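You operate a simulated robot arm through the tools that you are given. There is no shell and no other tool.

You run a simulated robot arm. Do the job below in one go: nothing can be reset, and whatever is moved stays where it is left.

## Task
Brush the crumbs off the light box, then light the blue block on it, knob on DAY.
Fine: white brush, back in its spot. Set down upright: white brush. What is to be rubbed or washed off counts as gone when no trace of it is left.

The check looks at the end state, three seconds after you hand in, the way a careful person would. Anything else that was tipped, shoved, dropped, spilled or broken makes it a failure.

## Robot
A 6-joint arm with a two-finger parallel gripper, fixed in place. Base frame: the origin is at the foot of the arm, x ahead of it, y to its left, z up; the work surface is at about z = 0.78. Lengths are in m, angles in rad, forces in N, time in s.
With the tool pointing down near the work surface it reaches from about 0.26 to 0.64 m from the base axis. Its first joint turns from -2.007 to 2.007 rad. Payload 3.43 kg.
The tool frame sits at the grasp point between the pads (the TCP): z along the fingers, y along the line on which they close. The tips reach 0.034 m beyond it. Largest opening 0.128 m; finger width 0.024, thickness 0.012; the body of the gripper, 0.048 by 0.13 m, starts 0.096 m behind the TCP.
Orientation is that of the tool frame in the base frame, as [roll, pitch, yaw] about the fixed x, y, z axes, in that order (R = Rz(yaw) Ry(pitch) Rx(roll)). With the fingers straight down and closing along the base's y, the tool's x points along the base's -x, its y along +y and its z along -z.

## Interface
- The arm moves only by the tool arm_command. Its argument "steps" is a list that holds one entry, the list of rows, each a list of 7 numbers: the shift along the tool's x, y, z in units of 300 mm (1.0 is 300 mm), then the turn, a rotation vector about the tool's x, y, z in units of 45 degrees (1.0 is 45 degrees), then the gripper command, from -1 (fully open) to 1 (shut), values between in proportion. In form: [[[x, y, z, rx, ry, rz, jaw], ...]]. A call has 1 to 20 rows; each row is the pose to reach, as a shift and turn from the pose commanded when the call began, along the tool's axes at that moment. A call with a number of a shift or a turn outside -1 to 1 is refused whole. Each row takes 0.2 s and may step no farther than 0.05 m and 0.15 rad from the row before; otherwise, or with a gripper value out of range, the whole call is refused. A pose out of reach is approached as far as the arm can. The call stops where the force on the tool passes 40 N (or 10 N more than at its start, if that is more) or the arm is blocked; 0.2 s more then pass. Each finger travels about 0.153 m/s and halts on what it meets, pressing with about 34 N; the grip force reading is that of the motor and also rises with nothing between the fingers. The clock runs only during rows and for 0.2 s after the last one: add rows that repeat a pose to give the fingers time. The reply holds the time, the measured pose of the TCP, the force on the tool along the base axes, the opening and the grip force, in the units named above and with some noise, with the torque about the TCP (base axes, N m) and any sound that the robot's microphone picked up, and new pictures: "pictures" is both (left out), scene, wrist or none.
- Cameras (640 x 400 px; columns grow to the right, rows downward): "scene" is fixed at [0.2199, 0.5004, 1.5787]; the picture's right is [-0.94, 0.35, 0.00], its down [0.34, 0.91, -0.22] and it looks along [-0.08, -0.20, -0.98] (base axes); focal length 336 px, centre (320, 200). "wrist" rides on the gripper at [0.076, -0.011, -0.16] in the tool frame; the picture's right is [0.15, 0.99, 0.00], its down [-0.88, 0.13, -0.46] and it looks along [-0.45, 0.07, 0.89] (tool axes); focal length 234 px, centre (320, 200). There is no depth. A picture from a camera that has moved, and an enlarged one, comes with that camera's place and axes in the base frame and with its lens.
- move_column(by): slides the trunk up (or, below 0, down) by that many m; the arm rides with it, the base frame stays. It gives what a move gives, with no picture.
- inspect(camera, box): a new picture of the part [left, top, right, bottom] of that camera's present view, enlarged. The clock stands still meanwhile.
- job_done(): hands the job in; it is judged then, once.

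Places have to be worked out from the pictures, the camera data and where the tool is seen. Open the gripper and draw the arm clear of the work before you hand the job in, unless the task says otherwise.

The tools are called after "Request:" as name(argument=value, ...) on one line, values as JSON. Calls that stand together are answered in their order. arm_command: Moves the arm, as the interface text tells. Its arguments: {"type":"object","properties":{"steps":{"type":"array"},"pictures":{"type":"string","enum":["both","scene","wrist","none"]}},"required":["steps"]} The other tools are called the same way: move_column (by) slides the trunk up or down; inspect (camera, box) takes an enlarged picture of a part of a camera's view; job_done () hands the job in.

At the start:

```text
clock: 0.0
tcp_pos: [0.0905, 0.3643, 1.1566]
tcp_rot: [3.141, -0.001, 3.14]
wrist_force: [-0.2, -0.8, 1.1]
torque: [-0.01, 0.01, 0.0]
opening: 0.1279
finger_force: 0.1
trunk travel left (down, up): [-0.9, 0.09]
```

scene: 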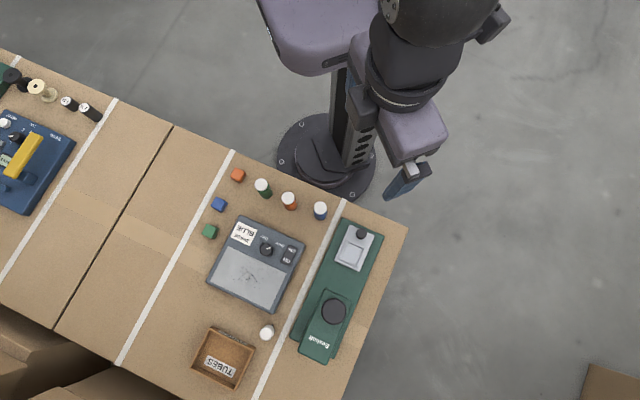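
wrist: 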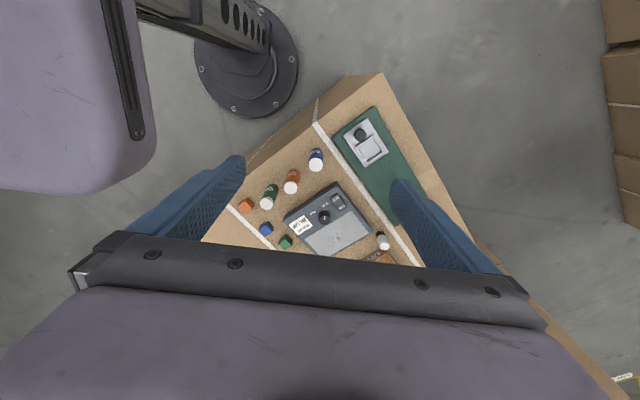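

I'll first look closely at the light box region and the surrounding items in the scene view.

Request:
inspect(camera="scene", box=[190, 150, 350, 250])

Request:
inspect(camera="scene", box=[190, 210, 320, 320])

Request:
inspect(camera="scene", box=[170, 290, 400, 400])

Request:
inspect(camera="scene", box=[0, 50, 120, 230])

```text
4.00 times, centred on (270, 200) of scene
camera zoom: at [0.2199, 0.5004, 1.5787], right [-0.94, 0.35, 0.0], down [0.34, 0.91, -0.22], along [-0.08, -0.2, -0.98], focal length 1343 px, centre (520, 200)
```

zoom: 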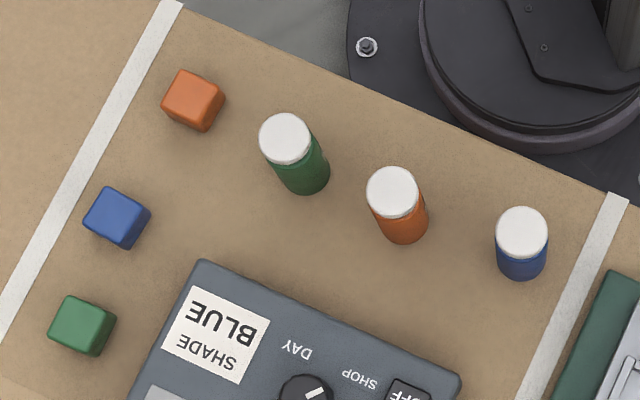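

```text
3.64 times, centred on (255, 265) of scene
camera zoom: at [0.2199, 0.5004, 1.5787], right [-0.94, 0.35, 0.0], down [0.34, 0.91, -0.22], along [-0.08, -0.2, -0.98], focal length 1221 px, centre (556, -36)
```

zoom: 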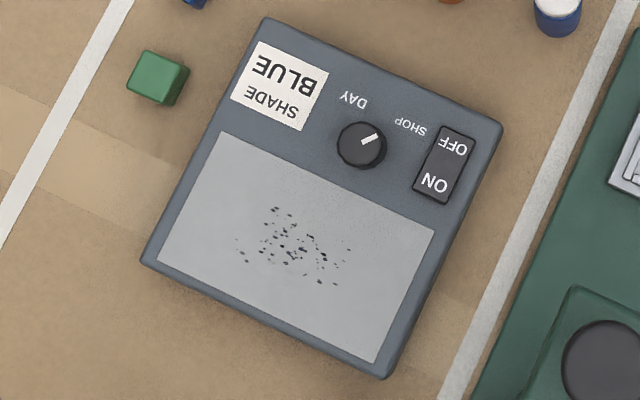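

```text
2.78 times, centred on (285, 345) of scene
camera zoom: at [0.2199, 0.5004, 1.5787], right [-0.94, 0.35, 0.0], down [0.34, 0.91, -0.22], along [-0.08, -0.2, -0.98], focal length 934 px, centre (417, -204)
```

zoom: 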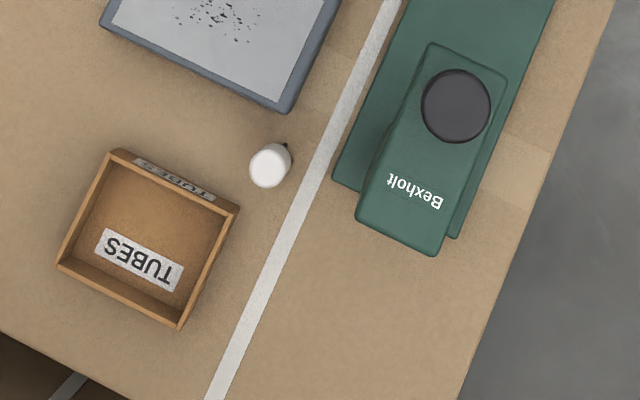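

```text
2.22 times, centred on (60, 140) of scene
camera zoom: at [0.2199, 0.5004, 1.5787], right [-0.94, 0.35, 0.0], down [0.34, 0.91, -0.22], along [-0.08, -0.2, -0.98], focal length 746 px, centre (898, 333)
```

zoom: 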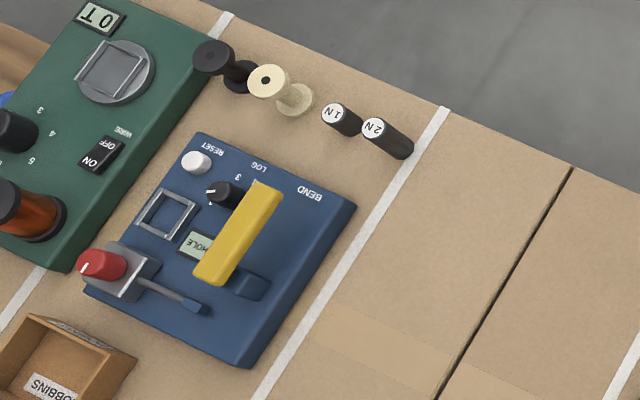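

The scene shows the light box centred around (0.35, 0.43), the pointer near SHOP, and a white round thing near (0.36, 0.57) that is probably the brush standing bristles down. I'll enlarge the wrist view to confirm these.

Request:
inspect(camera="wrist", box=[340, 200, 440, 270])

Request:
inspect(camera="wrist", box=[230, 130, 400, 270])

Request:
inspect(camera="scene", box=[250, 318, 285, 346])

Request:
inspect(camera="scene", box=[290, 200, 400, 370])

```text
5.71 times, centred on (390, 235) of wrist
camera zoom: at [0.0141, 0.3519, 1.317], right [-0.15, 0.99, 0.0], down [0.88, 0.13, 0.46], along [0.45, 0.07, -0.89], focal length 1338 px, centre (-80, 0)
```

zoom: 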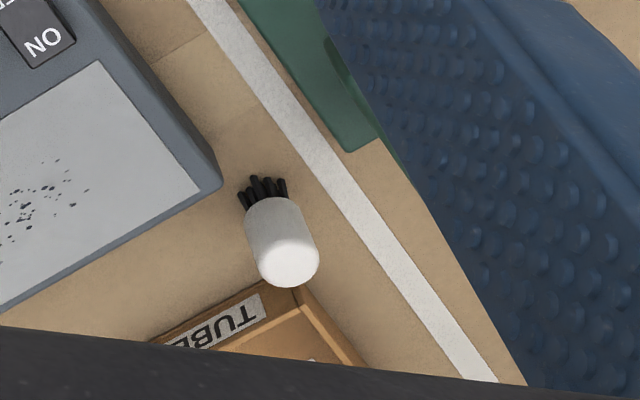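

```text
2.86 times, centred on (315, 200) of wrist
camera zoom: at [0.0141, 0.3519, 1.317], right [-0.15, 0.99, 0.0], down [0.88, 0.13, 0.46], along [0.45, 0.07, -0.89], focal length 669 px, centre (334, 200)
```

zoom: 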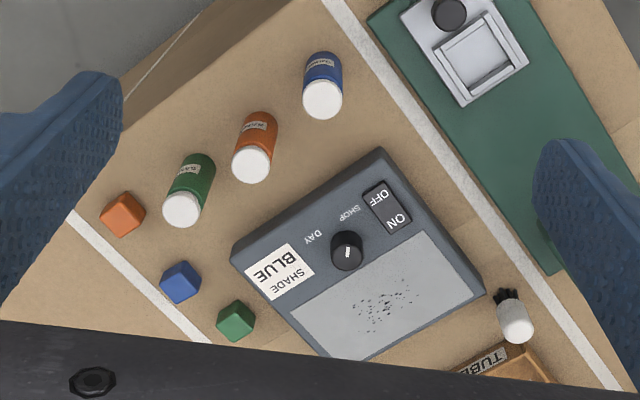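

```text
14.29 times, centred on (268, 332) of scene
camera zoom: at [0.2199, 0.5004, 1.5787], right [-0.94, 0.35, 0.0], down [0.34, 0.91, -0.22], along [-0.08, -0.2, -0.98], focal length 4797 px, centre (1070, -1686)
```

zoom: 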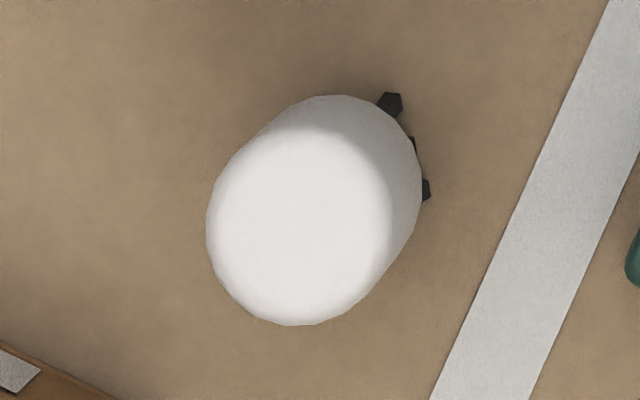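

```text
2.35 times, centred on (345, 285) of scene
camera zoom: at [0.2199, 0.5004, 1.5787], right [-0.94, 0.35, 0.0], down [0.34, 0.91, -0.22], along [-0.08, -0.2, -0.98], focal length 790 px, centre (261, 0)
```

zoom: 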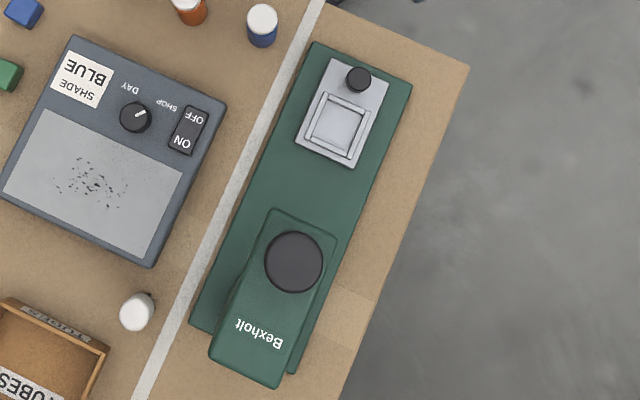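

The brush stands at about (0.365, 0.574), with its top at z ≈ 0.833, bristles down. I'll move over the light box for a closer look with the wrist camera before planning contacts.

Request:
arm_command(steps=[[[-0.107, 0.027, 0.067, 0, 0, 0, -1], [-0.213, 0.053, 0.133, 0, 0, 0, -1], [-0.32, 0.08, 0.2, 0, 0, 0, -1], [-0.427, 0.107, 0.267, 0, 0, 0, -1], [-0.533, 0.133, 0.333, 0, 0, 0, -1], [-0.533, 0.133, 0.333, 0, 0, 0, -1]]], pictures="both")

```text
clock: 1.4
tcp_pos: [0.2521, 0.4045, 1.0578]
tcp_rot: [-3.141, 0.002, -3.141]
wrist_force: [-0.3, 0.8, 0.3]
torque: [0.02, 0.0, -0.06]
opening: 0.1281
finger_force: 0.0
trunk travel left (down, up): [-0.9, 0.09]
camera wrist: at [0.1754, 0.3922, 1.2172], right [-0.15, 0.99, 0.0], down [0.88, 0.13, 0.46], along [0.45, 0.07, -0.89], focal length 234 px, centre (320, 200)
```

scene: 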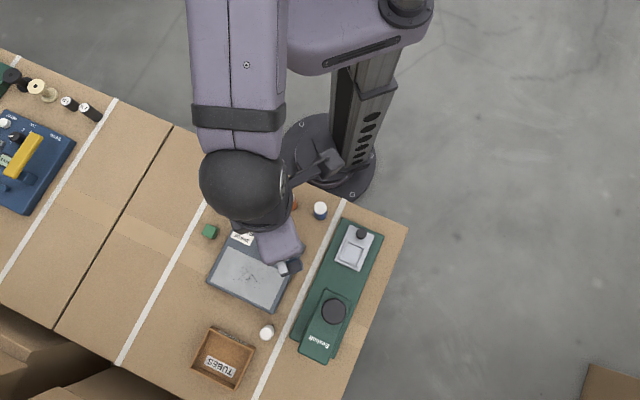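
wrist: 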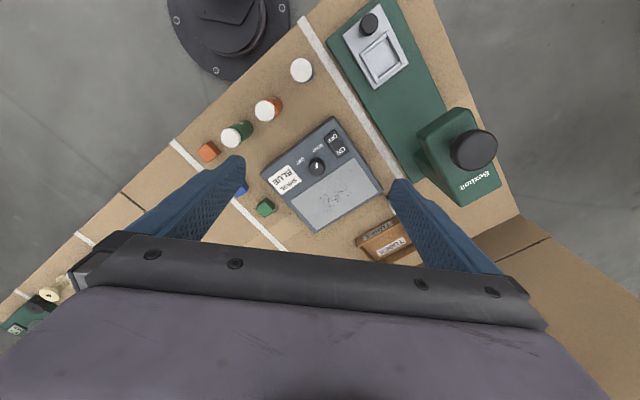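

From here the wrist camera sees the whole box; I'll enlarge it for triangulation of corners, knob, switch and blocks.

Request:
inspect(camera="wrist", box=[255, 110, 415, 235])

Request:
inspect(camera="wrist", box=[180, 50, 340, 220])

```text
3.20 times, centred on (335, 172) of wrist
camera zoom: at [0.1754, 0.3922, 1.2172], right [-0.15, 0.99, 0.0], down [0.88, 0.13, 0.46], along [0.45, 0.07, -0.89], focal length 749 px, centre (272, 288)
```

zoom: 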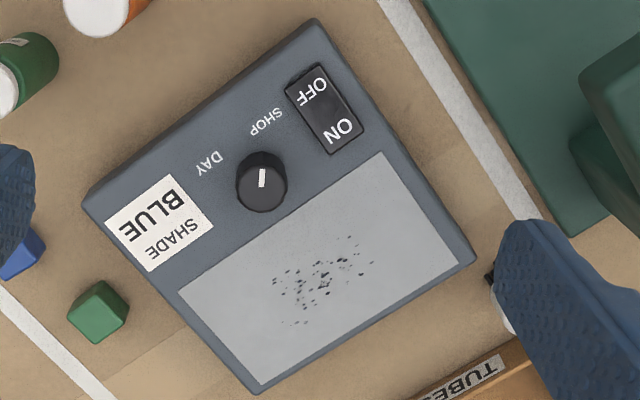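

```text
2.35 times, centred on (260, 135) of wrist
camera zoom: at [0.1754, 0.3922, 1.2172], right [-0.15, 0.99, 0.0], down [0.88, 0.13, 0.46], along [0.45, 0.07, -0.89], focal length 551 px, centre (461, 353)
```

zoom: 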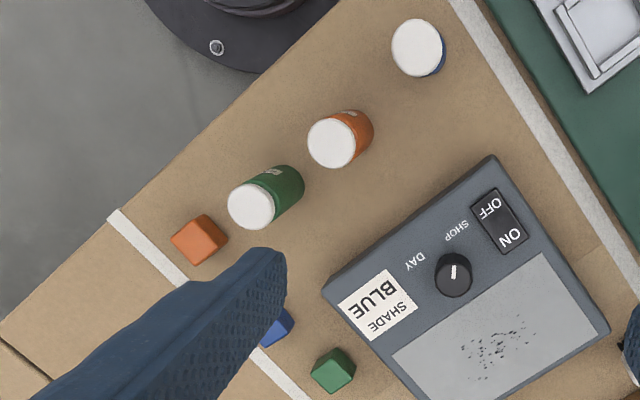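

The glass plane is at z ≈ 0.822 with the box rotated about 45°. The brush sits just outside the box's outer corner, near the TUBES tray. I'll turn the tool 45° so the fingers close parallel to the box's long edge, and move nearer to the brush at a safe height.

Request:
arm_command(steps=[[[-0.045, 0.065, 0.032, 0, 0, -0.167, -1], [-0.089, 0.129, 0.063, 0, 0, -0.333, -1], [-0.134, 0.194, 0.095, 0, 0, -0.5, -1], [-0.178, 0.258, 0.127, 0, 0, -0.667, -1], [-0.223, 0.323, 0.158, 0, 0, -0.833, -1], [-0.267, 0.387, 0.19, 0, 0, -1, -1], [-0.267, 0.387, 0.19, 0, 0, -1, -1]]], pictures="both")

```text
clock: 3.0
tcp_pos: [0.3312, 0.5196, 1.0012]
tcp_rot: [-3.14, 0.001, -2.354]
wrist_force: [-0.1, 0.3, 0.8]
torque: [0.04, 0.03, 0.01]
opening: 0.128
finger_force: 0.0
trunk travel left (down, up): [-0.9, 0.09]
camera wrist: at [0.284, 0.457, 1.1607], right [-0.8, 0.59, 0.0], down [0.53, 0.72, 0.46], along [0.27, 0.37, -0.89], focal length 234 px, centre (320, 200)
```

scene: 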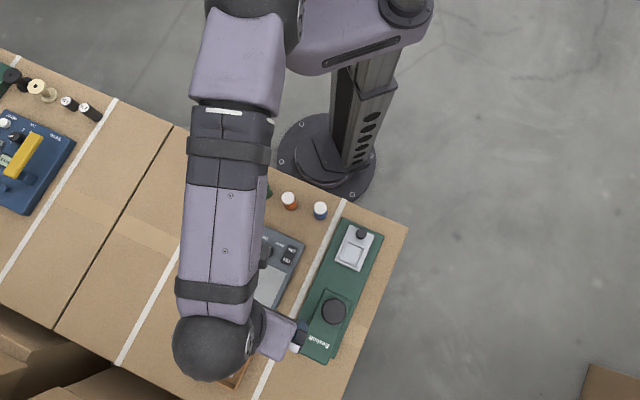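
wrist: 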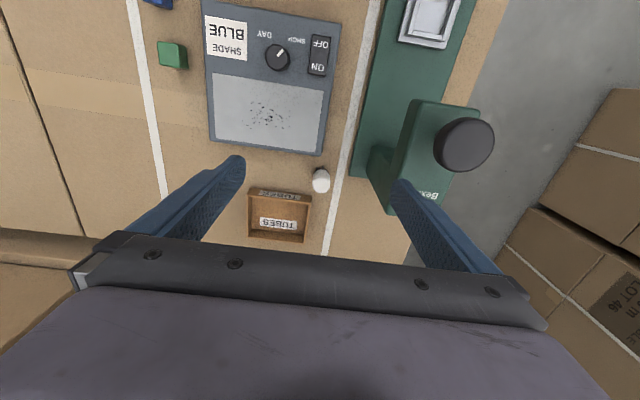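

The tool reaches here comfortably, but the green press (knob top at z ≈ 0.97) stands close to the brush on the right. I'll enlarge the views to judge its head's height and the clearances.

Request:
inspect(camera="wrist", box=[300, 80, 500, 240])

Request:
inspect(camera="wrist", box=[190, 0, 350, 100])

Request:
inspect(camera="scene", box=[230, 280, 390, 380])

```text
2.50 times, centred on (400, 160) of wrist
camera zoom: at [0.284, 0.457, 1.1607], right [-0.8, 0.59, 0.0], down [0.53, 0.72, 0.46], along [0.27, 0.37, -0.89], focal length 585 px, centre (120, 300)
```

zoom: 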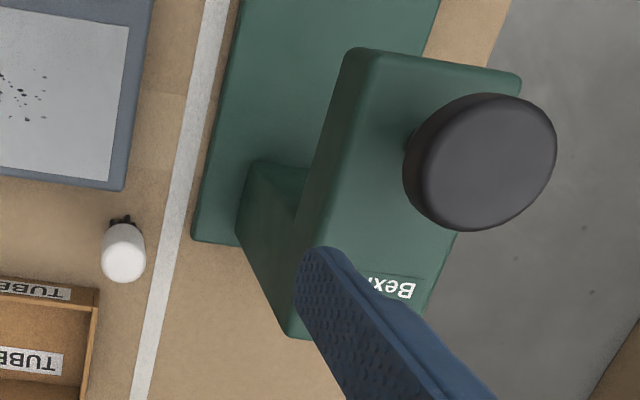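

```text
4.00 times, centred on (270, 50) of wrist
camera zoom: at [0.284, 0.457, 1.1607], right [-0.8, 0.59, 0.0], down [0.53, 0.72, 0.46], along [0.27, 0.37, -0.89], focal length 937 px, centre (520, 800)
```

zoom: 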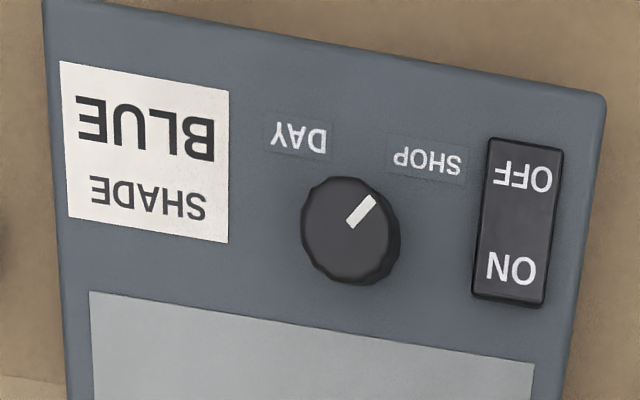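

```text
4.00 times, centred on (310, 330) of scene
camera zoom: at [0.2199, 0.5004, 1.5787], right [-0.94, 0.35, 0.0], down [0.34, 0.91, -0.22], along [-0.08, -0.2, -0.98], focal length 1343 px, centre (360, -320)
```

zoom: 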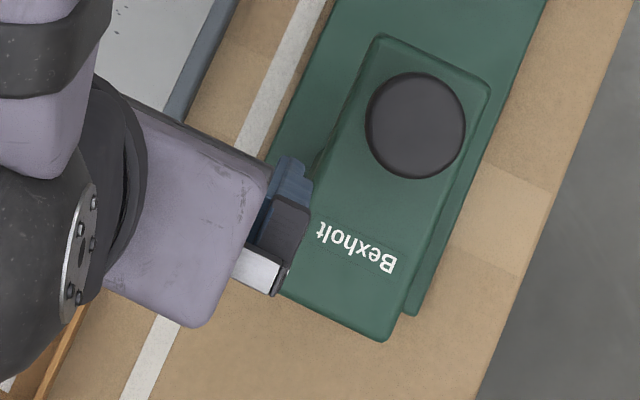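

The press head tops out at z ≈ 0.90 and stands about 0.07 m to the side of the brush, so a narrowed gripper (about 0.058 m) fits. I'll go to a pre-grasp pose 0.10 m back from the brush with a 15° outward tilt to gain reach.

Request:
arm_command(steps=[[[-0.031, 0.01, 0.064, 0, -0.083, 0, 0.1], [-0.063, 0.02, 0.128, 0, -0.167, 0, 0.1], [-0.094, 0.03, 0.193, 0, -0.25, 0, 0.1], [-0.1256, 0.0394, 0.257, 0, -0.333, 0, 0.1], [-0.1256, 0.0394, 0.257, 0, -0.333, 0, 0.1]]], pictures="both")

```text
clock: 4.2
tcp_pos: [0.3484, 0.5542, 0.9234]
tcp_rot: [-3.141, 0.264, -2.357]
wrist_force: [1.0, 0.6, -0.3]
torque: [0.02, -0.03, -0.01]
opening: 0.0575
finger_force: 0.1
trunk travel left (down, up): [-0.9, 0.09]
camera wrist: at [0.2753, 0.4651, 1.0573], right [-0.8, 0.6, -0.04], down [0.43, 0.61, 0.67], along [0.42, 0.52, -0.74], focal length 234 px, centre (320, 200)
```

scene: 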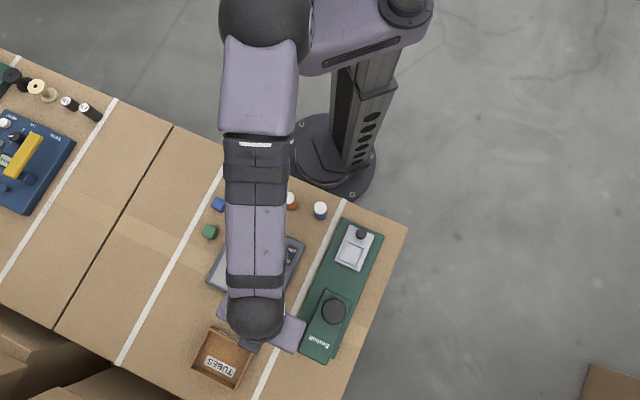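
wrist: 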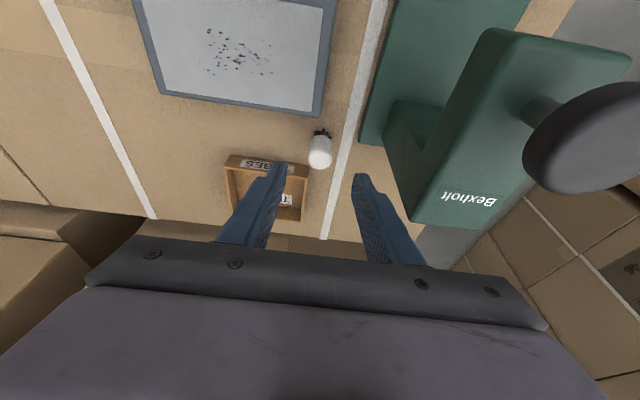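

The pose was reached without trouble and the brush appears right between the fingers. I'll zoom in to verify the alignment before moving in.

Request:
inspect(camera="wrist", box=[260, 110, 380, 185])

Request:
inspect(camera="scene", box=[200, 270, 360, 370])

```text
5.33 times, centred on (320, 148) of wrist
camera zoom: at [0.2753, 0.4651, 1.0573], right [-0.8, 0.6, -0.04], down [0.43, 0.61, 0.67], along [0.42, 0.52, -0.74], focal length 1249 px, centre (320, 480)
```

zoom: 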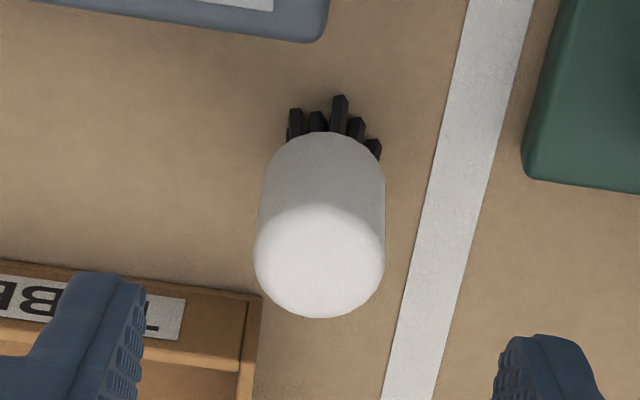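

```text
4.00 times, centred on (280, 320) of scene
camera zoom: at [0.2199, 0.5004, 1.5787], right [-0.94, 0.35, 0.0], down [0.34, 0.91, -0.22], along [-0.08, -0.2, -0.98], focal length 1343 px, centre (480, -280)
```

zoom: 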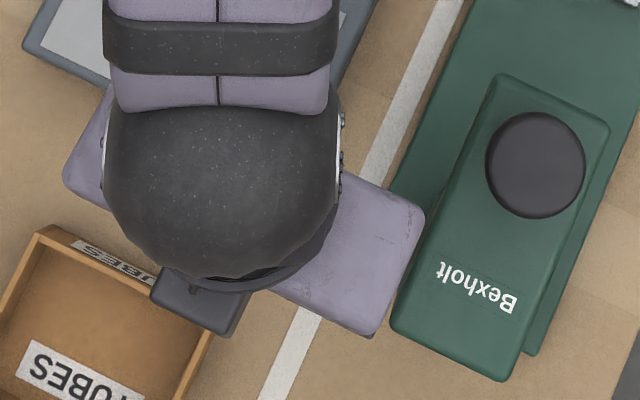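

The brush axis is at about (0.368, 0.574): white body z 0.798–0.832, diameter about 2.7 cm, bristles below. I'll advance along the tool axis to about z = 0.83 with the fingers still open and check.

Request:
arm_command(steps=[[[-0.002, 0.002, 0.08, 0, 0, 0, 0.1], [-0.005, 0.002, 0.16, 0, 0, 0, 0.1], [-0.007, 0.002, 0.24, 0, 0, 0, 0.1], [-0.009, 0.002, 0.32, 0, 0, 0, 0.1], [-0.009, 0.002, 0.32, 0, 0, 0, 0.1]]], pictures="both")

```text
clock: 5.4
tcp_pos: [0.3665, 0.5698, 0.8327]
tcp_rot: [3.141, 0.261, -2.356]
wrist_force: [0.0, 0.6, 0.1]
torque: [-0.01, 0.01, 0.02]
opening: 0.0575
finger_force: 0.0
out of reach, approached as far as the arm can: row 4, 5
trunk travel left (down, up): [-0.9, 0.09]
camera wrist: at [0.292, 0.4802, 0.9675], right [-0.8, 0.6, -0.04], down [0.43, 0.61, 0.67], along [0.42, 0.52, -0.74], focal length 234 px, centre (320, 200)
```

scene: 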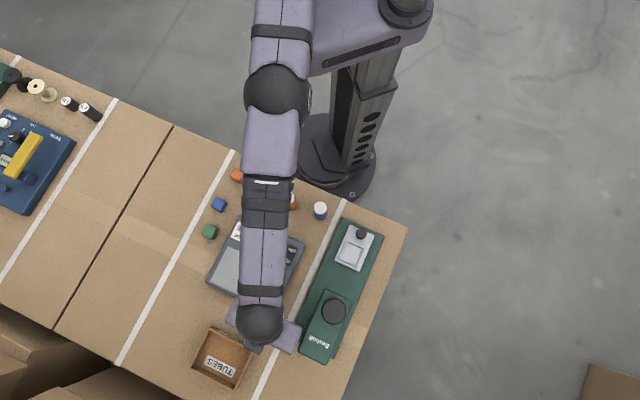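
wrist: 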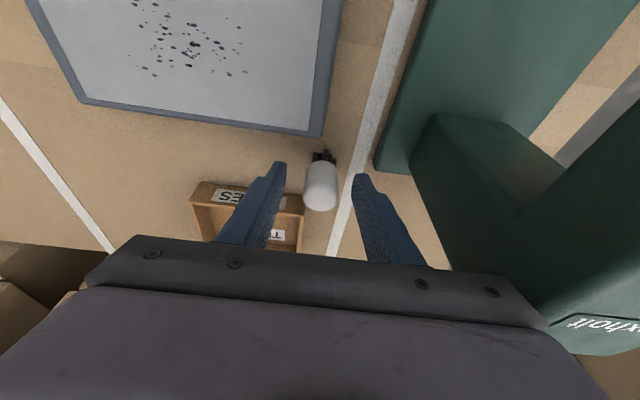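

The arm stopped about 3 mm short of full reach, but the brush's top sits right at the TCP between the pads. I'll close the fingers on it here.

Request:
arm_command(steps=[[[0, 0, 0, 0, 0, 0, 1], [0, 0, 0, 0, 0, 0, 1], [0, 0, 0, 0, 0, 0, 1]]], pictures="wrist")

Request:
inspect(camera="wrist", box=[240, 130, 400, 230])

```text
clock: 6.2
tcp_pos: [0.3659, 0.5697, 0.8341]
tcp_rot: [-3.139, 0.261, -2.357]
wrist_force: [-0.4, 0.4, 0.7]
torque: [0.0, 0.02, 0.0]
opening: 0.0263
finger_force: 34.0
trunk travel left (down, up): [-0.9, 0.09]
camera wrist: at [0.292, 0.4802, 0.9676], right [-0.8, 0.6, -0.04], down [0.43, 0.61, 0.67], along [0.42, 0.52, -0.74], focal length 234 px, centre (320, 200)
```

wrist: 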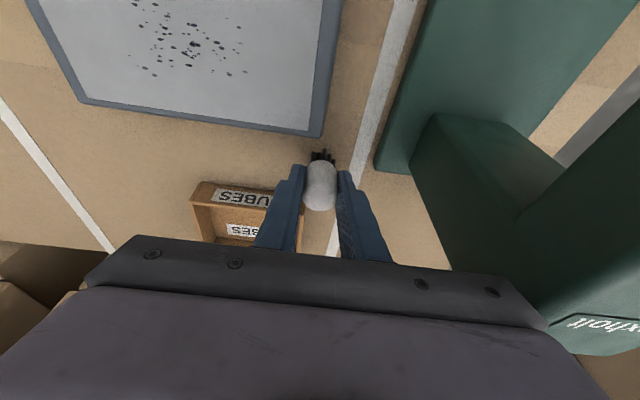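

```text
4.00 times, centred on (320, 180) of wrist
camera zoom: at [0.292, 0.4802, 0.9676], right [-0.8, 0.6, -0.04], down [0.43, 0.61, 0.67], along [0.42, 0.52, -0.74], focal length 937 px, centre (320, 280)
```

zoom: 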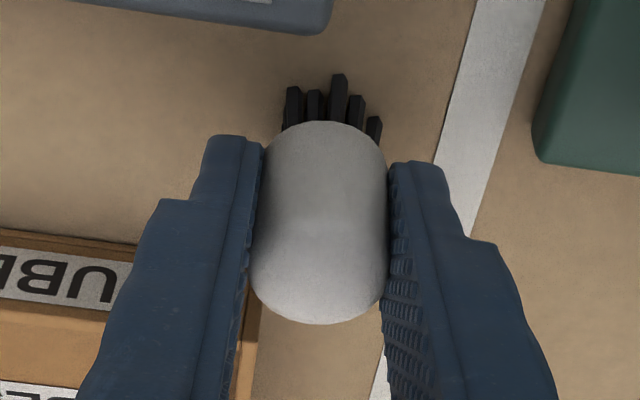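

The brush is gripped (opening 0.0263 m, grip force 34 N), with the grasp TCP at about (0.3654, 0.5692, 0.8327) for putting it back later. I'll lift it straight up 7 cm and carry it over the glass at hover height.

Request:
arm_command(steps=[[[-0.0201, 0, -0.0751, 0, 0, 0, 1], [-0.0403, 0, -0.1503, 0, 0, 0, 1], [-0.0604, 0, -0.2254, 0, 0, 0, 1], [0.0354, -0.0723, -0.2511, 0, 0, 0, 1], [0.1311, -0.1445, -0.2768, 0, 0, 0, 1], [0.2269, -0.2168, -0.3024, 0, 0, 0, 1], [0.3226, -0.289, -0.328, 0, 0, 0, 1], [0.3226, -0.289, -0.328, 0, 0, 0, 1]]], pictures="both")

Request:
inspect(camera="wrist", box=[220, 80, 420, 230])

```text
clock: 8.0
tcp_pos: [0.3422, 0.4246, 0.904]
tcp_rot: [3.139, 0.262, -2.358]
wrist_force: [0.0, -0.4, 0.5]
torque: [-0.01, -0.01, 0.0]
opening: 0.026
finger_force: 34.5
trunk travel left (down, up): [-0.9, 0.09]
camera wrist: at [0.2682, 0.3345, 1.0388], right [-0.8, 0.6, -0.04], down [0.43, 0.61, 0.67], along [0.42, 0.52, -0.74], focal length 234 px, centre (320, 200)
```

scene: 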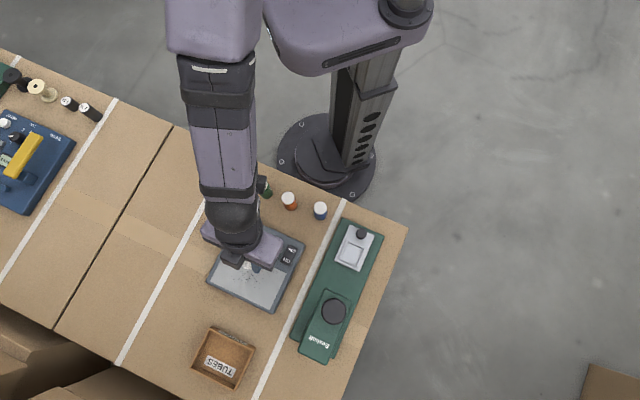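
wrist: 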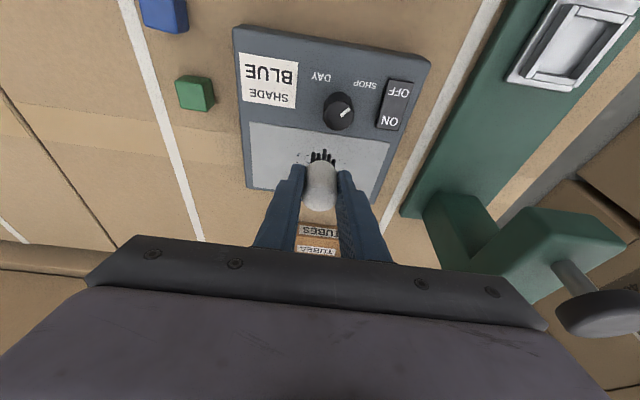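

```text
2.67 times, centred on (320, 155) of wrist
camera zoom: at [0.2682, 0.3345, 1.0388], right [-0.8, 0.6, -0.04], down [0.43, 0.61, 0.67], along [0.42, 0.52, -0.74], focal length 624 px, centre (320, 320)
```

zoom: 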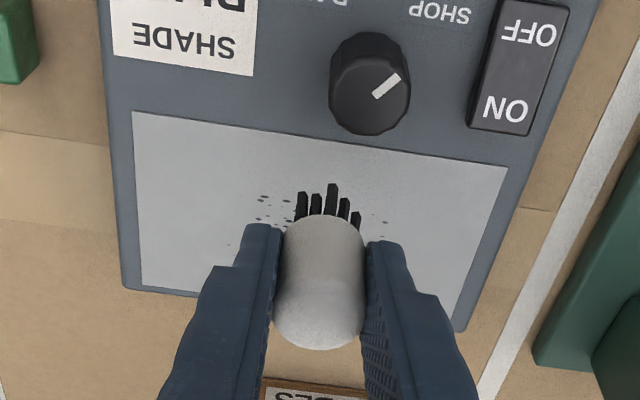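

The brush hovers over the inner part of the glass, bristles about 2.9 cm above it by my estimate. I'll lower it 2.6 cm and then feel for contact.

Request:
arm_command(steps=[[[0.0086, 0, 0.0322, 0, 0, 0, 1], [0.0173, 0, 0.0644, 0, 0, 0, 1], [0.0224, 0, 0.0837, 0, 0, 0, 1], [0.0224, 0, 0.0837, 0, 0, 0, 1]]], pictures="wrist")

Request:
inspect(camera="wrist", box=[220, 80, 420, 230])

```text
clock: 9.0
tcp_pos: [0.3431, 0.4239, 0.8756]
tcp_rot: [-3.141, 0.262, -2.357]
wrist_force: [0.1, -0.8, -0.3]
torque: [0.02, 0.02, 0.0]
opening: 0.0262
finger_force: 34.1
trunk travel left (down, up): [-0.9, 0.09]
camera wrist: at [0.2687, 0.3343, 1.0115], right [-0.8, 0.6, -0.04], down [0.43, 0.61, 0.67], along [0.42, 0.52, -0.74], focal length 234 px, centre (320, 200)
```

wrist: 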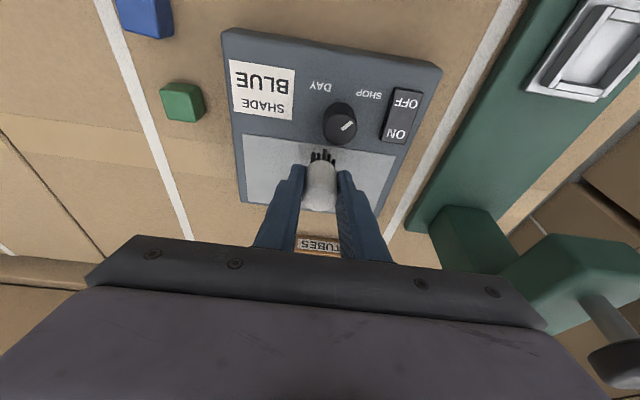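

```text
2.67 times, centred on (320, 155) of wrist
camera zoom: at [0.2687, 0.3343, 1.0115], right [-0.8, 0.6, -0.04], down [0.43, 0.61, 0.67], along [0.42, 0.52, -0.74], focal length 624 px, centre (320, 320)
```

zoom: 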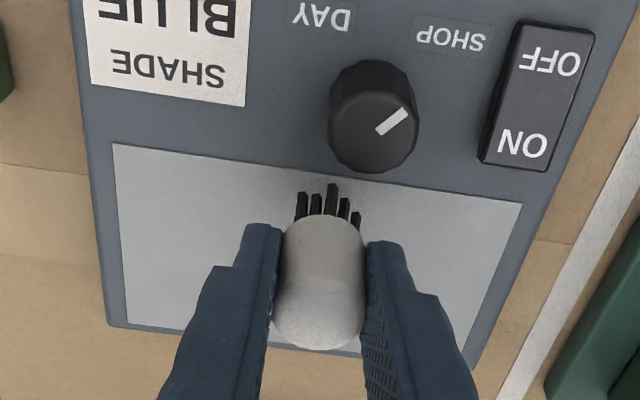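

The crumbs aren't visible in this view anymore, so they're either hidden or changed. I'll check from the scene camera and closer in the wrist view.

Request:
inspect(camera="scene", box=[190, 210, 320, 320])

Request:
inspect(camera="wrist", box=[270, 130, 370, 190])

```text
3.64 times, centred on (255, 265) of scene
camera zoom: at [0.2199, 0.5004, 1.5787], right [-0.94, 0.35, 0.0], down [0.34, 0.91, -0.22], along [-0.08, -0.2, -0.98], focal length 1221 px, centre (556, -36)
```

zoom: 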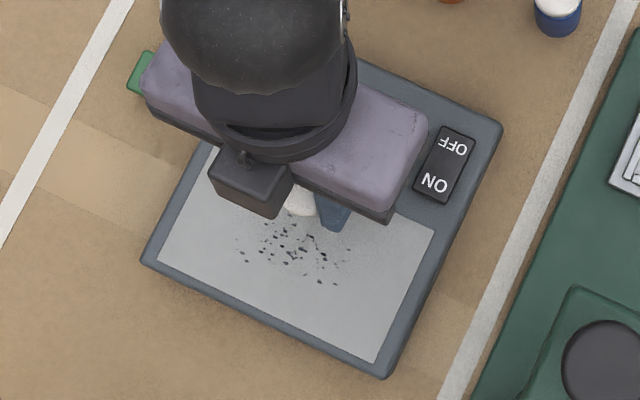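

```text
6.40 times, centred on (320, 160) of wrist
camera zoom: at [0.2687, 0.3343, 1.0115], right [-0.8, 0.6, -0.04], down [0.43, 0.61, 0.67], along [0.42, 0.52, -0.74], focal length 1499 px, centre (320, 456)
```

zoom: 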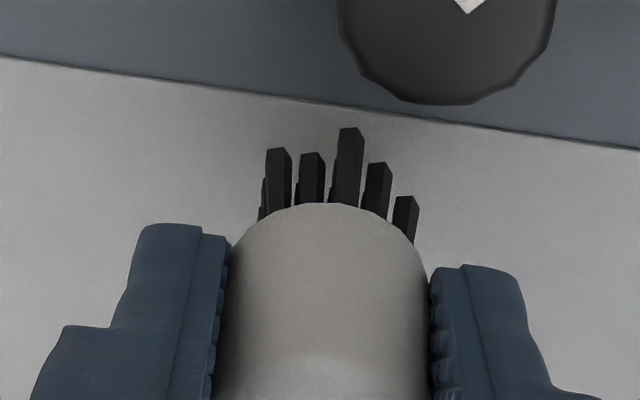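

The crumbs are still there, just outward of the brush. I'll keep lowering in millimetre steps to find contact.

Request:
arm_command(steps=[[[0.0009, 0, 0.0032, 0, 0, 0, 1], [0.0017, 0, 0.0064, 0, 0, 0, 1], [0.0017, 0, 0.0064, 0, 0, 0, 1]]], pictures="none")

```text
clock: 9.8
tcp_pos: [0.3434, 0.423, 0.8745]
tcp_rot: [-3.141, 0.261, -2.355]
wrist_force: [0.3, -0.3, -0.8]
torque: [-0.01, -0.02, -0.03]
opening: 0.0264
finger_force: 34.3
trunk travel left (down, up): [-0.9, 0.09]
```

No contact force yet, so I'll lower a little more.

Request:
arm_command(steps=[[[0.0009, 0, 0.0032, 0, 0, 0, 1], [0.0017, 0, 0.0064, 0, 0, 0, 1], [0.0017, 0, 0.0064, 0, 0, 0, 1]]], pictures="none")

```text
clock: 10.6
tcp_pos: [0.3433, 0.4243, 0.8723]
tcp_rot: [3.142, 0.262, -2.356]
wrist_force: [0.6, 0.4, -0.2]
torque: [0.0, -0.02, 0.0]
opening: 0.0265
finger_force: 33.9
trunk travel left (down, up): [-0.9, 0.09]
```

Still free at TCP z ≈ 0.8725, so I'll go another 2 mm.

Request:
arm_command(steps=[[[0.0009, 0, 0.0032, 0, 0, 0, 1], [0.0017, 0, 0.0064, 0, 0, 0, 1], [0.0017, 0, 0.0064, 0, 0, 0, 1]]], pictures="wrist")

Request:
inspect(camera="wrist", box=[270, 130, 370, 190])

```text
clock: 11.4
tcp_pos: [0.3434, 0.4249, 0.8713]
tcp_rot: [-3.14, 0.263, -2.353]
wrist_force: [-0.2, -0.7, -0.6]
torque: [0.0, 0.0, 0.02]
opening: 0.0264
finger_force: 33.9
trunk travel left (down, up): [-0.9, 0.09]
camera wrist: at [0.2693, 0.3351, 1.006], right [-0.8, 0.6, -0.04], down [0.43, 0.61, 0.67], along [0.42, 0.52, -0.74], focal length 234 px, centre (320, 200)
```

wrist: 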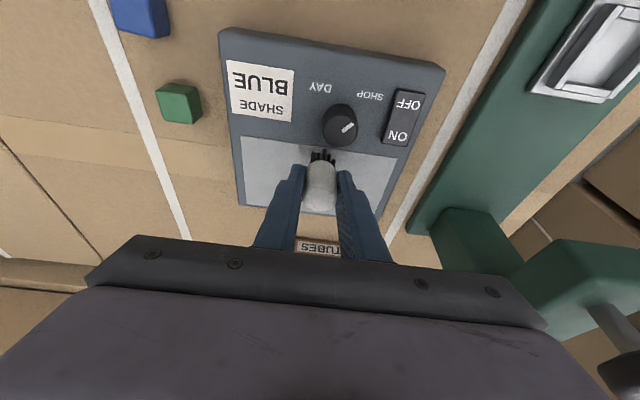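

```text
6.40 times, centred on (320, 160) of wrist
camera zoom: at [0.2693, 0.3351, 1.006], right [-0.8, 0.6, -0.04], down [0.43, 0.61, 0.67], along [0.42, 0.52, -0.74], focal length 1499 px, centre (320, 456)
```

zoom: 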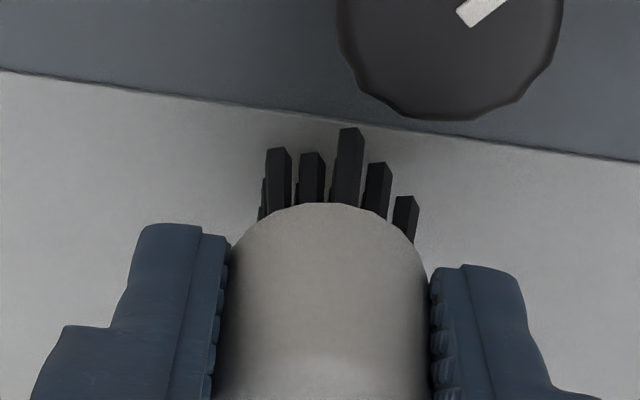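

Still no force at TCP z ≈ 0.871. The glass may lie slightly lower than my estimate, so I'll continue in 1–2 mm steps.

Request:
arm_command(steps=[[[0.0009, 0, 0.0032, 0, 0, 0, 1], [0.0017, 0, 0.0064, 0, 0, 0, 1], [0.0017, 0, 0.0064, 0, 0, 0, 1]]], pictures="none")

```text
clock: 12.2
tcp_pos: [0.3428, 0.4234, 0.8687]
tcp_rot: [3.14, 0.262, -2.358]
wrist_force: [-0.3, 0.5, 0.3]
torque: [0.02, -0.02, -0.02]
opening: 0.0262
finger_force: 33.8
trunk travel left (down, up): [-0.9, 0.09]
```

Still no contact reading. I'll go 2 mm further and look at the bristles closely for touch.

Request:
arm_command(steps=[[[0.0009, 0, 0.0032, 0, 0, 0, 1], [0.0017, 0, 0.0064, 0, 0, 0, 1], [0.0017, 0, 0.0064, 0, 0, 0, 1]]], pictures="wrist")

Request:
inspect(camera="wrist", box=[290, 140, 350, 175])

```text
clock: 13.0
tcp_pos: [0.3426, 0.4231, 0.8669]
tcp_rot: [-3.14, 0.262, -2.358]
wrist_force: [0.5, -0.5, 0.3]
torque: [0.0, 0.0, 0.01]
opening: 0.0264
finger_force: 34.6
trunk travel left (down, up): [-0.9, 0.09]
camera wrist: at [0.2693, 0.3348, 1.0023], right [-0.8, 0.6, -0.04], down [0.43, 0.61, 0.67], along [0.42, 0.52, -0.74], focal length 234 px, centre (320, 200)
```

wrist: 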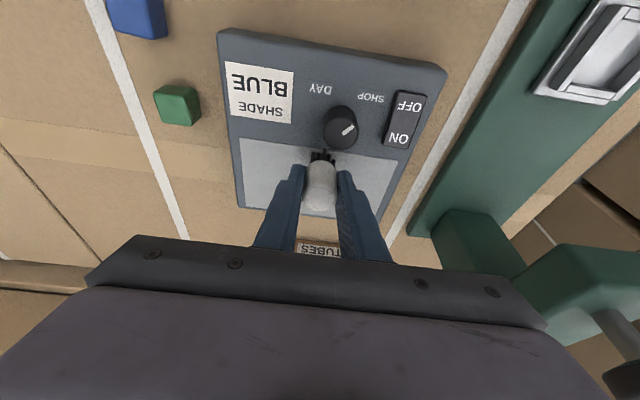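

```text
10.67 times, centred on (320, 158) of wrist
camera zoom: at [0.2693, 0.3348, 1.0023], right [-0.8, 0.6, -0.04], down [0.43, 0.61, 0.67], along [0.42, 0.52, -0.74], focal length 2498 px, centre (320, 653)
```

zoom: 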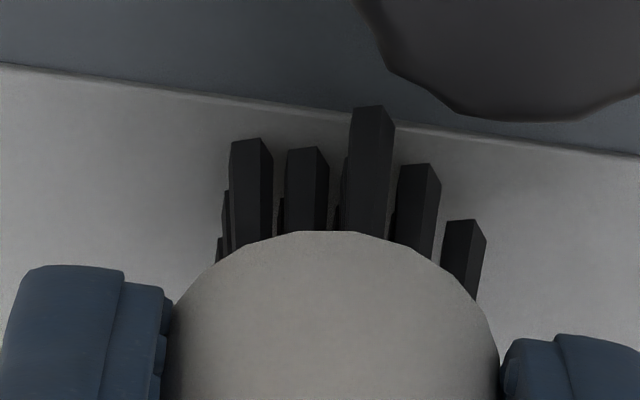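

The bristles still look full-length and there is no force. I'll continue down 2 mm at a time.

Request:
arm_command(steps=[[[0.0009, 0, 0.0032, 0, 0, 0, 1], [0.0017, 0, 0.0064, 0, 0, 0, 1], [0.0017, 0, 0.0064, 0, 0, 0, 1]]], pictures="none")

Request:
inspect(camera="wrist", box=[220, 110, 420, 235])

```text
clock: 13.8
tcp_pos: [0.343, 0.4237, 0.8653]
tcp_rot: [-3.14, 0.261, -2.355]
wrist_force: [0.1, 0.2, -0.9]
torque: [-0.02, -0.01, 0.0]
opening: 0.026
finger_force: 34.2
trunk travel left (down, up): [-0.9, 0.09]
```

```text
3.20 times, centred on (320, 172) of wrist
camera zoom: at [0.2696, 0.3347, 0.9999], right [-0.8, 0.6, -0.04], down [0.43, 0.61, 0.67], along [0.42, 0.52, -0.74], focal length 749 px, centre (320, 288)
```

zoom: 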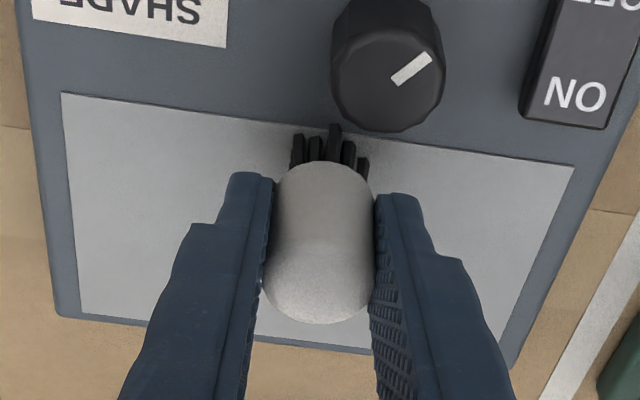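

Triangulating the glass corners again puts the glass nearer z ≈ 0.815, so contact should be close. I'll lower by another 2 mm.

Request:
arm_command(steps=[[[0.0004, 0, 0.0016, 0, 0, 0, 1], [0.0009, 0, 0.0032, 0, 0, 0, 1], [0.0013, 0, 0.0048, 0, 0, 0, 1], [0.0017, 0, 0.0064, 0, 0, 0, 1], [0.0017, 0, 0.0064, 0, 0, 0, 1]]], pictures="none")

Request:
inspect(camera="wrist", box=[290, 140, 350, 175])

```text
clock: 15.0
tcp_pos: [0.3433, 0.4244, 0.864]
tcp_rot: [-3.14, 0.264, -2.356]
wrist_force: [-0.6, -0.8, 3.1]
torque: [0.0, 0.08, 0.02]
opening: 0.0263
finger_force: 33.8
trunk travel left (down, up): [-0.9, 0.09]
```

```text
10.67 times, centred on (320, 158) of wrist
camera zoom: at [0.2696, 0.3348, 0.9985], right [-0.8, 0.6, -0.04], down [0.43, 0.61, 0.67], along [0.42, 0.52, -0.74], focal length 2498 px, centre (320, 653)
```

zoom: 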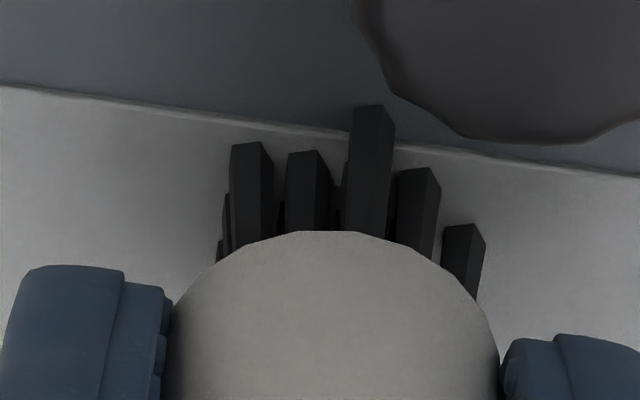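

Contact is made: 3 N upward at TCP z ≈ 0.8636. I'll make one outward test stroke down the middle and off the outer edge, then lift and see what happened to the crumbs.

Request:
arm_command(steps=[[[-0.0403, 0, 0.0108, 0, 0, 0, 1], [-0.0805, 0, 0.0216, 0, 0, 0, 1], [-0.1208, 0, 0.0323, 0, 0, 0, 1], [-0.161, 0, 0.0431, 0, 0, 0, 1], [-0.2013, 0, 0.0539, 0, 0, 0, 1], [-0.2415, 0, 0.0647, 0, 0, 0, 1], [-0.2818, 0, 0.0755, 0, 0, 0, 1], [-0.299, 0, 0.0111, 0, 0, 0, 1], [-0.3163, 0, -0.0533, 0, 0, 0, 1], [-0.3163, 0, -0.0533, 0, 0, 0, 1]]], pictures="both")

Request:
inspect(camera="wrist", box=[200, 40, 420, 200])

Request:
inspect(camera="scene", box=[190, 210, 320, 320])

```text
clock: 17.2
tcp_pos: [0.4065, 0.4875, 0.9038]
tcp_rot: [-3.141, 0.264, -2.357]
wrist_force: [0.7, 0.0, -0.2]
torque: [0.03, -0.01, 0.0]
opening: 0.0264
finger_force: 34.2
trunk travel left (down, up): [-0.9, 0.09]
camera wrist: at [0.3318, 0.3976, 1.0393], right [-0.8, 0.6, -0.04], down [0.43, 0.61, 0.67], along [0.42, 0.52, -0.74], focal length 234 px, centre (320, 200)
```

scene: 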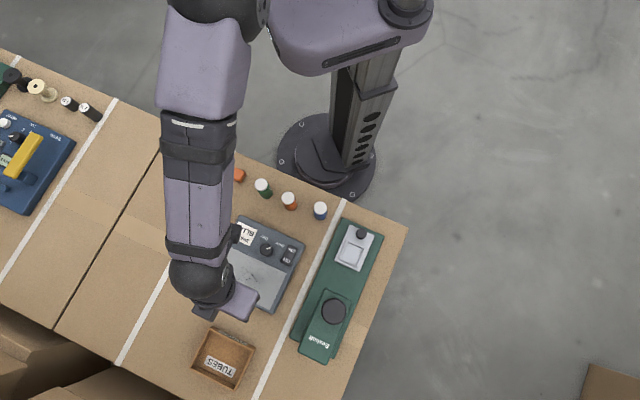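
wrist: 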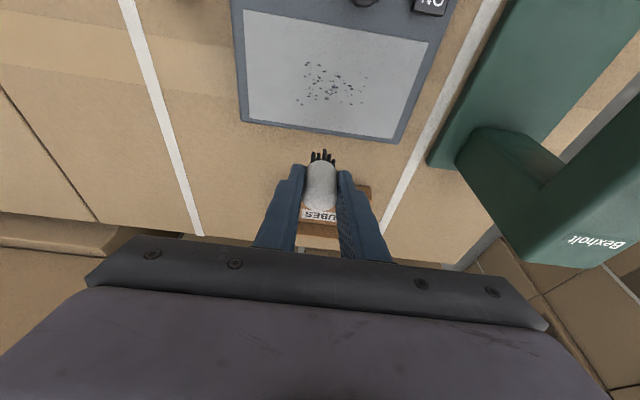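

```text
2.50 times, centred on (310, 120) of wrist
camera zoom: at [0.3318, 0.3976, 1.0393], right [-0.8, 0.6, -0.04], down [0.43, 0.61, 0.67], along [0.42, 0.52, -0.74], focal length 585 px, centre (345, 400)
```

zoom: 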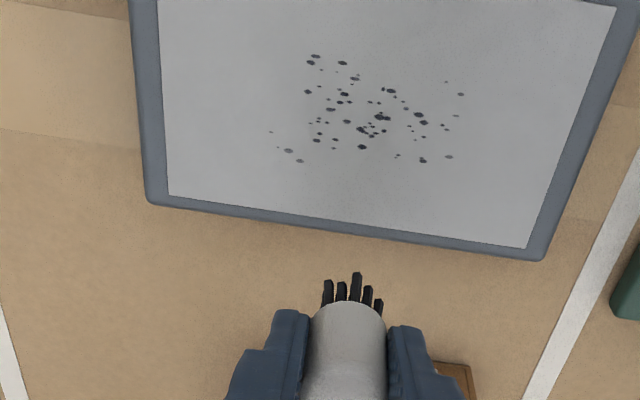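

```text
3.64 times, centred on (255, 265) of scene
camera zoom: at [0.2199, 0.5004, 1.5787], right [-0.94, 0.35, 0.0], down [0.34, 0.91, -0.22], along [-0.08, -0.2, -0.98], focal length 1221 px, centre (556, -36)
```

zoom: 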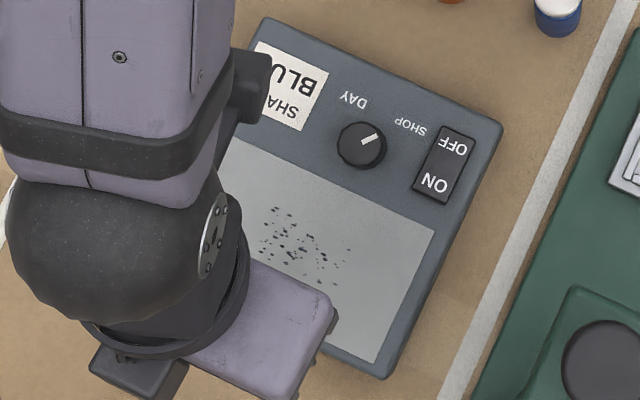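

The light stroke barely changed the crumbs, so rubbing needs more pressure or more passes. I'll return to the middle of the glass, press about 1–1.5 mm deeper and read the force.

Request:
arm_command(steps=[[[0.0918, 0, -0.0246, 0, 0, 0, 1], [0.1835, 0, -0.0492, 0, 0, 0, 1], [0.1964, 0, -0.001, 0, 0, 0, 1], [0.2094, 0, 0.0474, 0, 0, 0, 1], [0.2171, 0, 0.0764, 0, 0, 0, 1], [0.2184, 0, 0.0812, 0, 0, 0, 1], [0.2193, 0, 0.0844, 0, 0, 0, 1], [0.2193, 0, 0.0844, 0, 0, 0, 1]]], pictures="none")

```text
clock: 19.0
tcp_pos: [0.3645, 0.4455, 0.863]
tcp_rot: [3.14, 0.268, -2.356]
wrist_force: [-0.4, -0.5, 14.2]
torque: [0.0, 0.12, 0.02]
opening: 0.0262
finger_force: 33.9
trunk travel left (down, up): [-0.9, 0.09]
```

Pressing with about 14 N now. I'll rub back and forth ±2 cm here, then lift away outward and compare the crumbs.

Request:
arm_command(steps=[[[-0.0322, 0, 0.0086, 0, 0, 0, 1], [-0.0644, 0, 0.0173, 0, 0, 0, 1], [-0.0322, 0, 0.0086, 0, 0, 0, 1], [0, 0, 0, 0, 0, 0, 1], [0.0322, 0, -0.0086, 0, 0, 0, 1], [0.0644, 0, -0.0173, 0, 0, 0, 1], [0.0322, 0, -0.0086, 0, 0, 0, 1], [0, 0, 0, 0, 0, 0, 1], [-0.0322, 0, 0.0086, 0, 0, 0, 1], [-0.0644, 0, 0.0173, 0, 0, 0, 1], [-0.0816, 0, -0.0471, 0, 0, 0, 1], [-0.0989, 0, -0.1115, 0, 0, 0, 1], [-0.1955, 0, -0.0856, 0, 0, 0, 1], [-0.2599, 0, -0.0684, 0, 0, 0, 1], [-0.2599, 0, -0.0684, 0, 0, 0, 1]]], pictures="wrist")

Request:
inspect(camera="wrist", box=[200, 40, 420, 200])

Request:
inspect(camera="scene", box=[190, 210, 320, 320])

```text
clock: 22.2
tcp_pos: [0.4162, 0.4943, 0.9012]
tcp_rot: [-3.141, 0.26, -2.358]
wrist_force: [1.3, -0.2, -1.1]
torque: [-0.01, -0.04, -0.03]
opening: 0.0265
finger_force: 33.7
trunk travel left (down, up): [-0.9, 0.09]
camera wrist: at [0.3417, 0.405, 1.0366], right [-0.8, 0.6, -0.04], down [0.43, 0.61, 0.67], along [0.42, 0.52, -0.74], focal length 234 px, centre (320, 200)
```

wrist: 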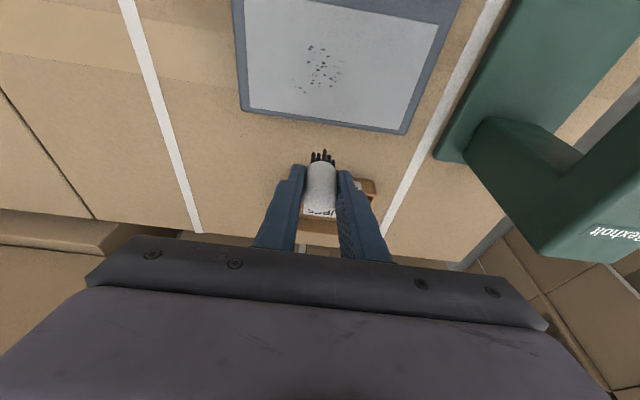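

```text
2.50 times, centred on (310, 120) of wrist
camera zoom: at [0.3417, 0.405, 1.0366], right [-0.8, 0.6, -0.04], down [0.43, 0.61, 0.67], along [0.42, 0.52, -0.74], focal length 585 px, centre (345, 400)
```

zoom: 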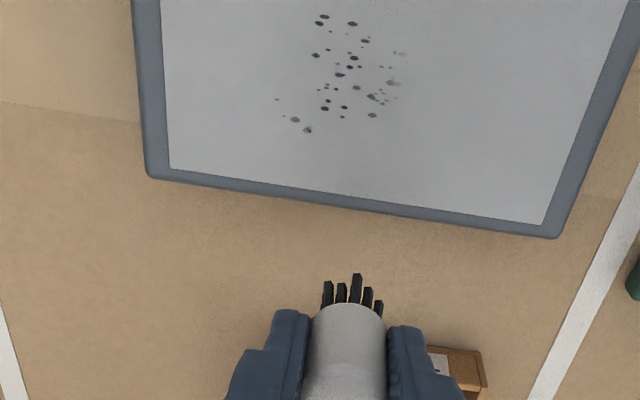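

```text
3.64 times, centred on (255, 265) of scene
camera zoom: at [0.2199, 0.5004, 1.5787], right [-0.94, 0.35, 0.0], down [0.34, 0.91, -0.22], along [-0.08, -0.2, -0.98], focal length 1221 px, centre (556, -36)
```

zoom: 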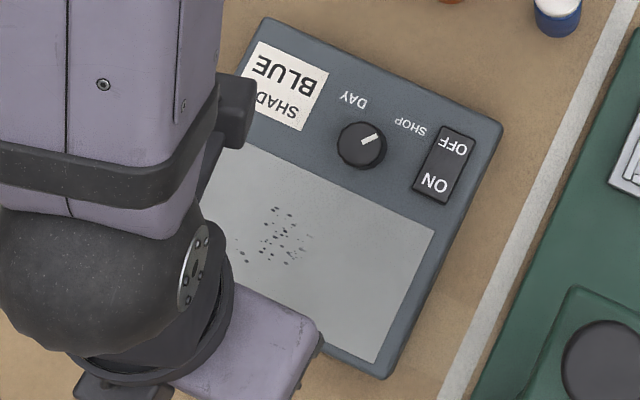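

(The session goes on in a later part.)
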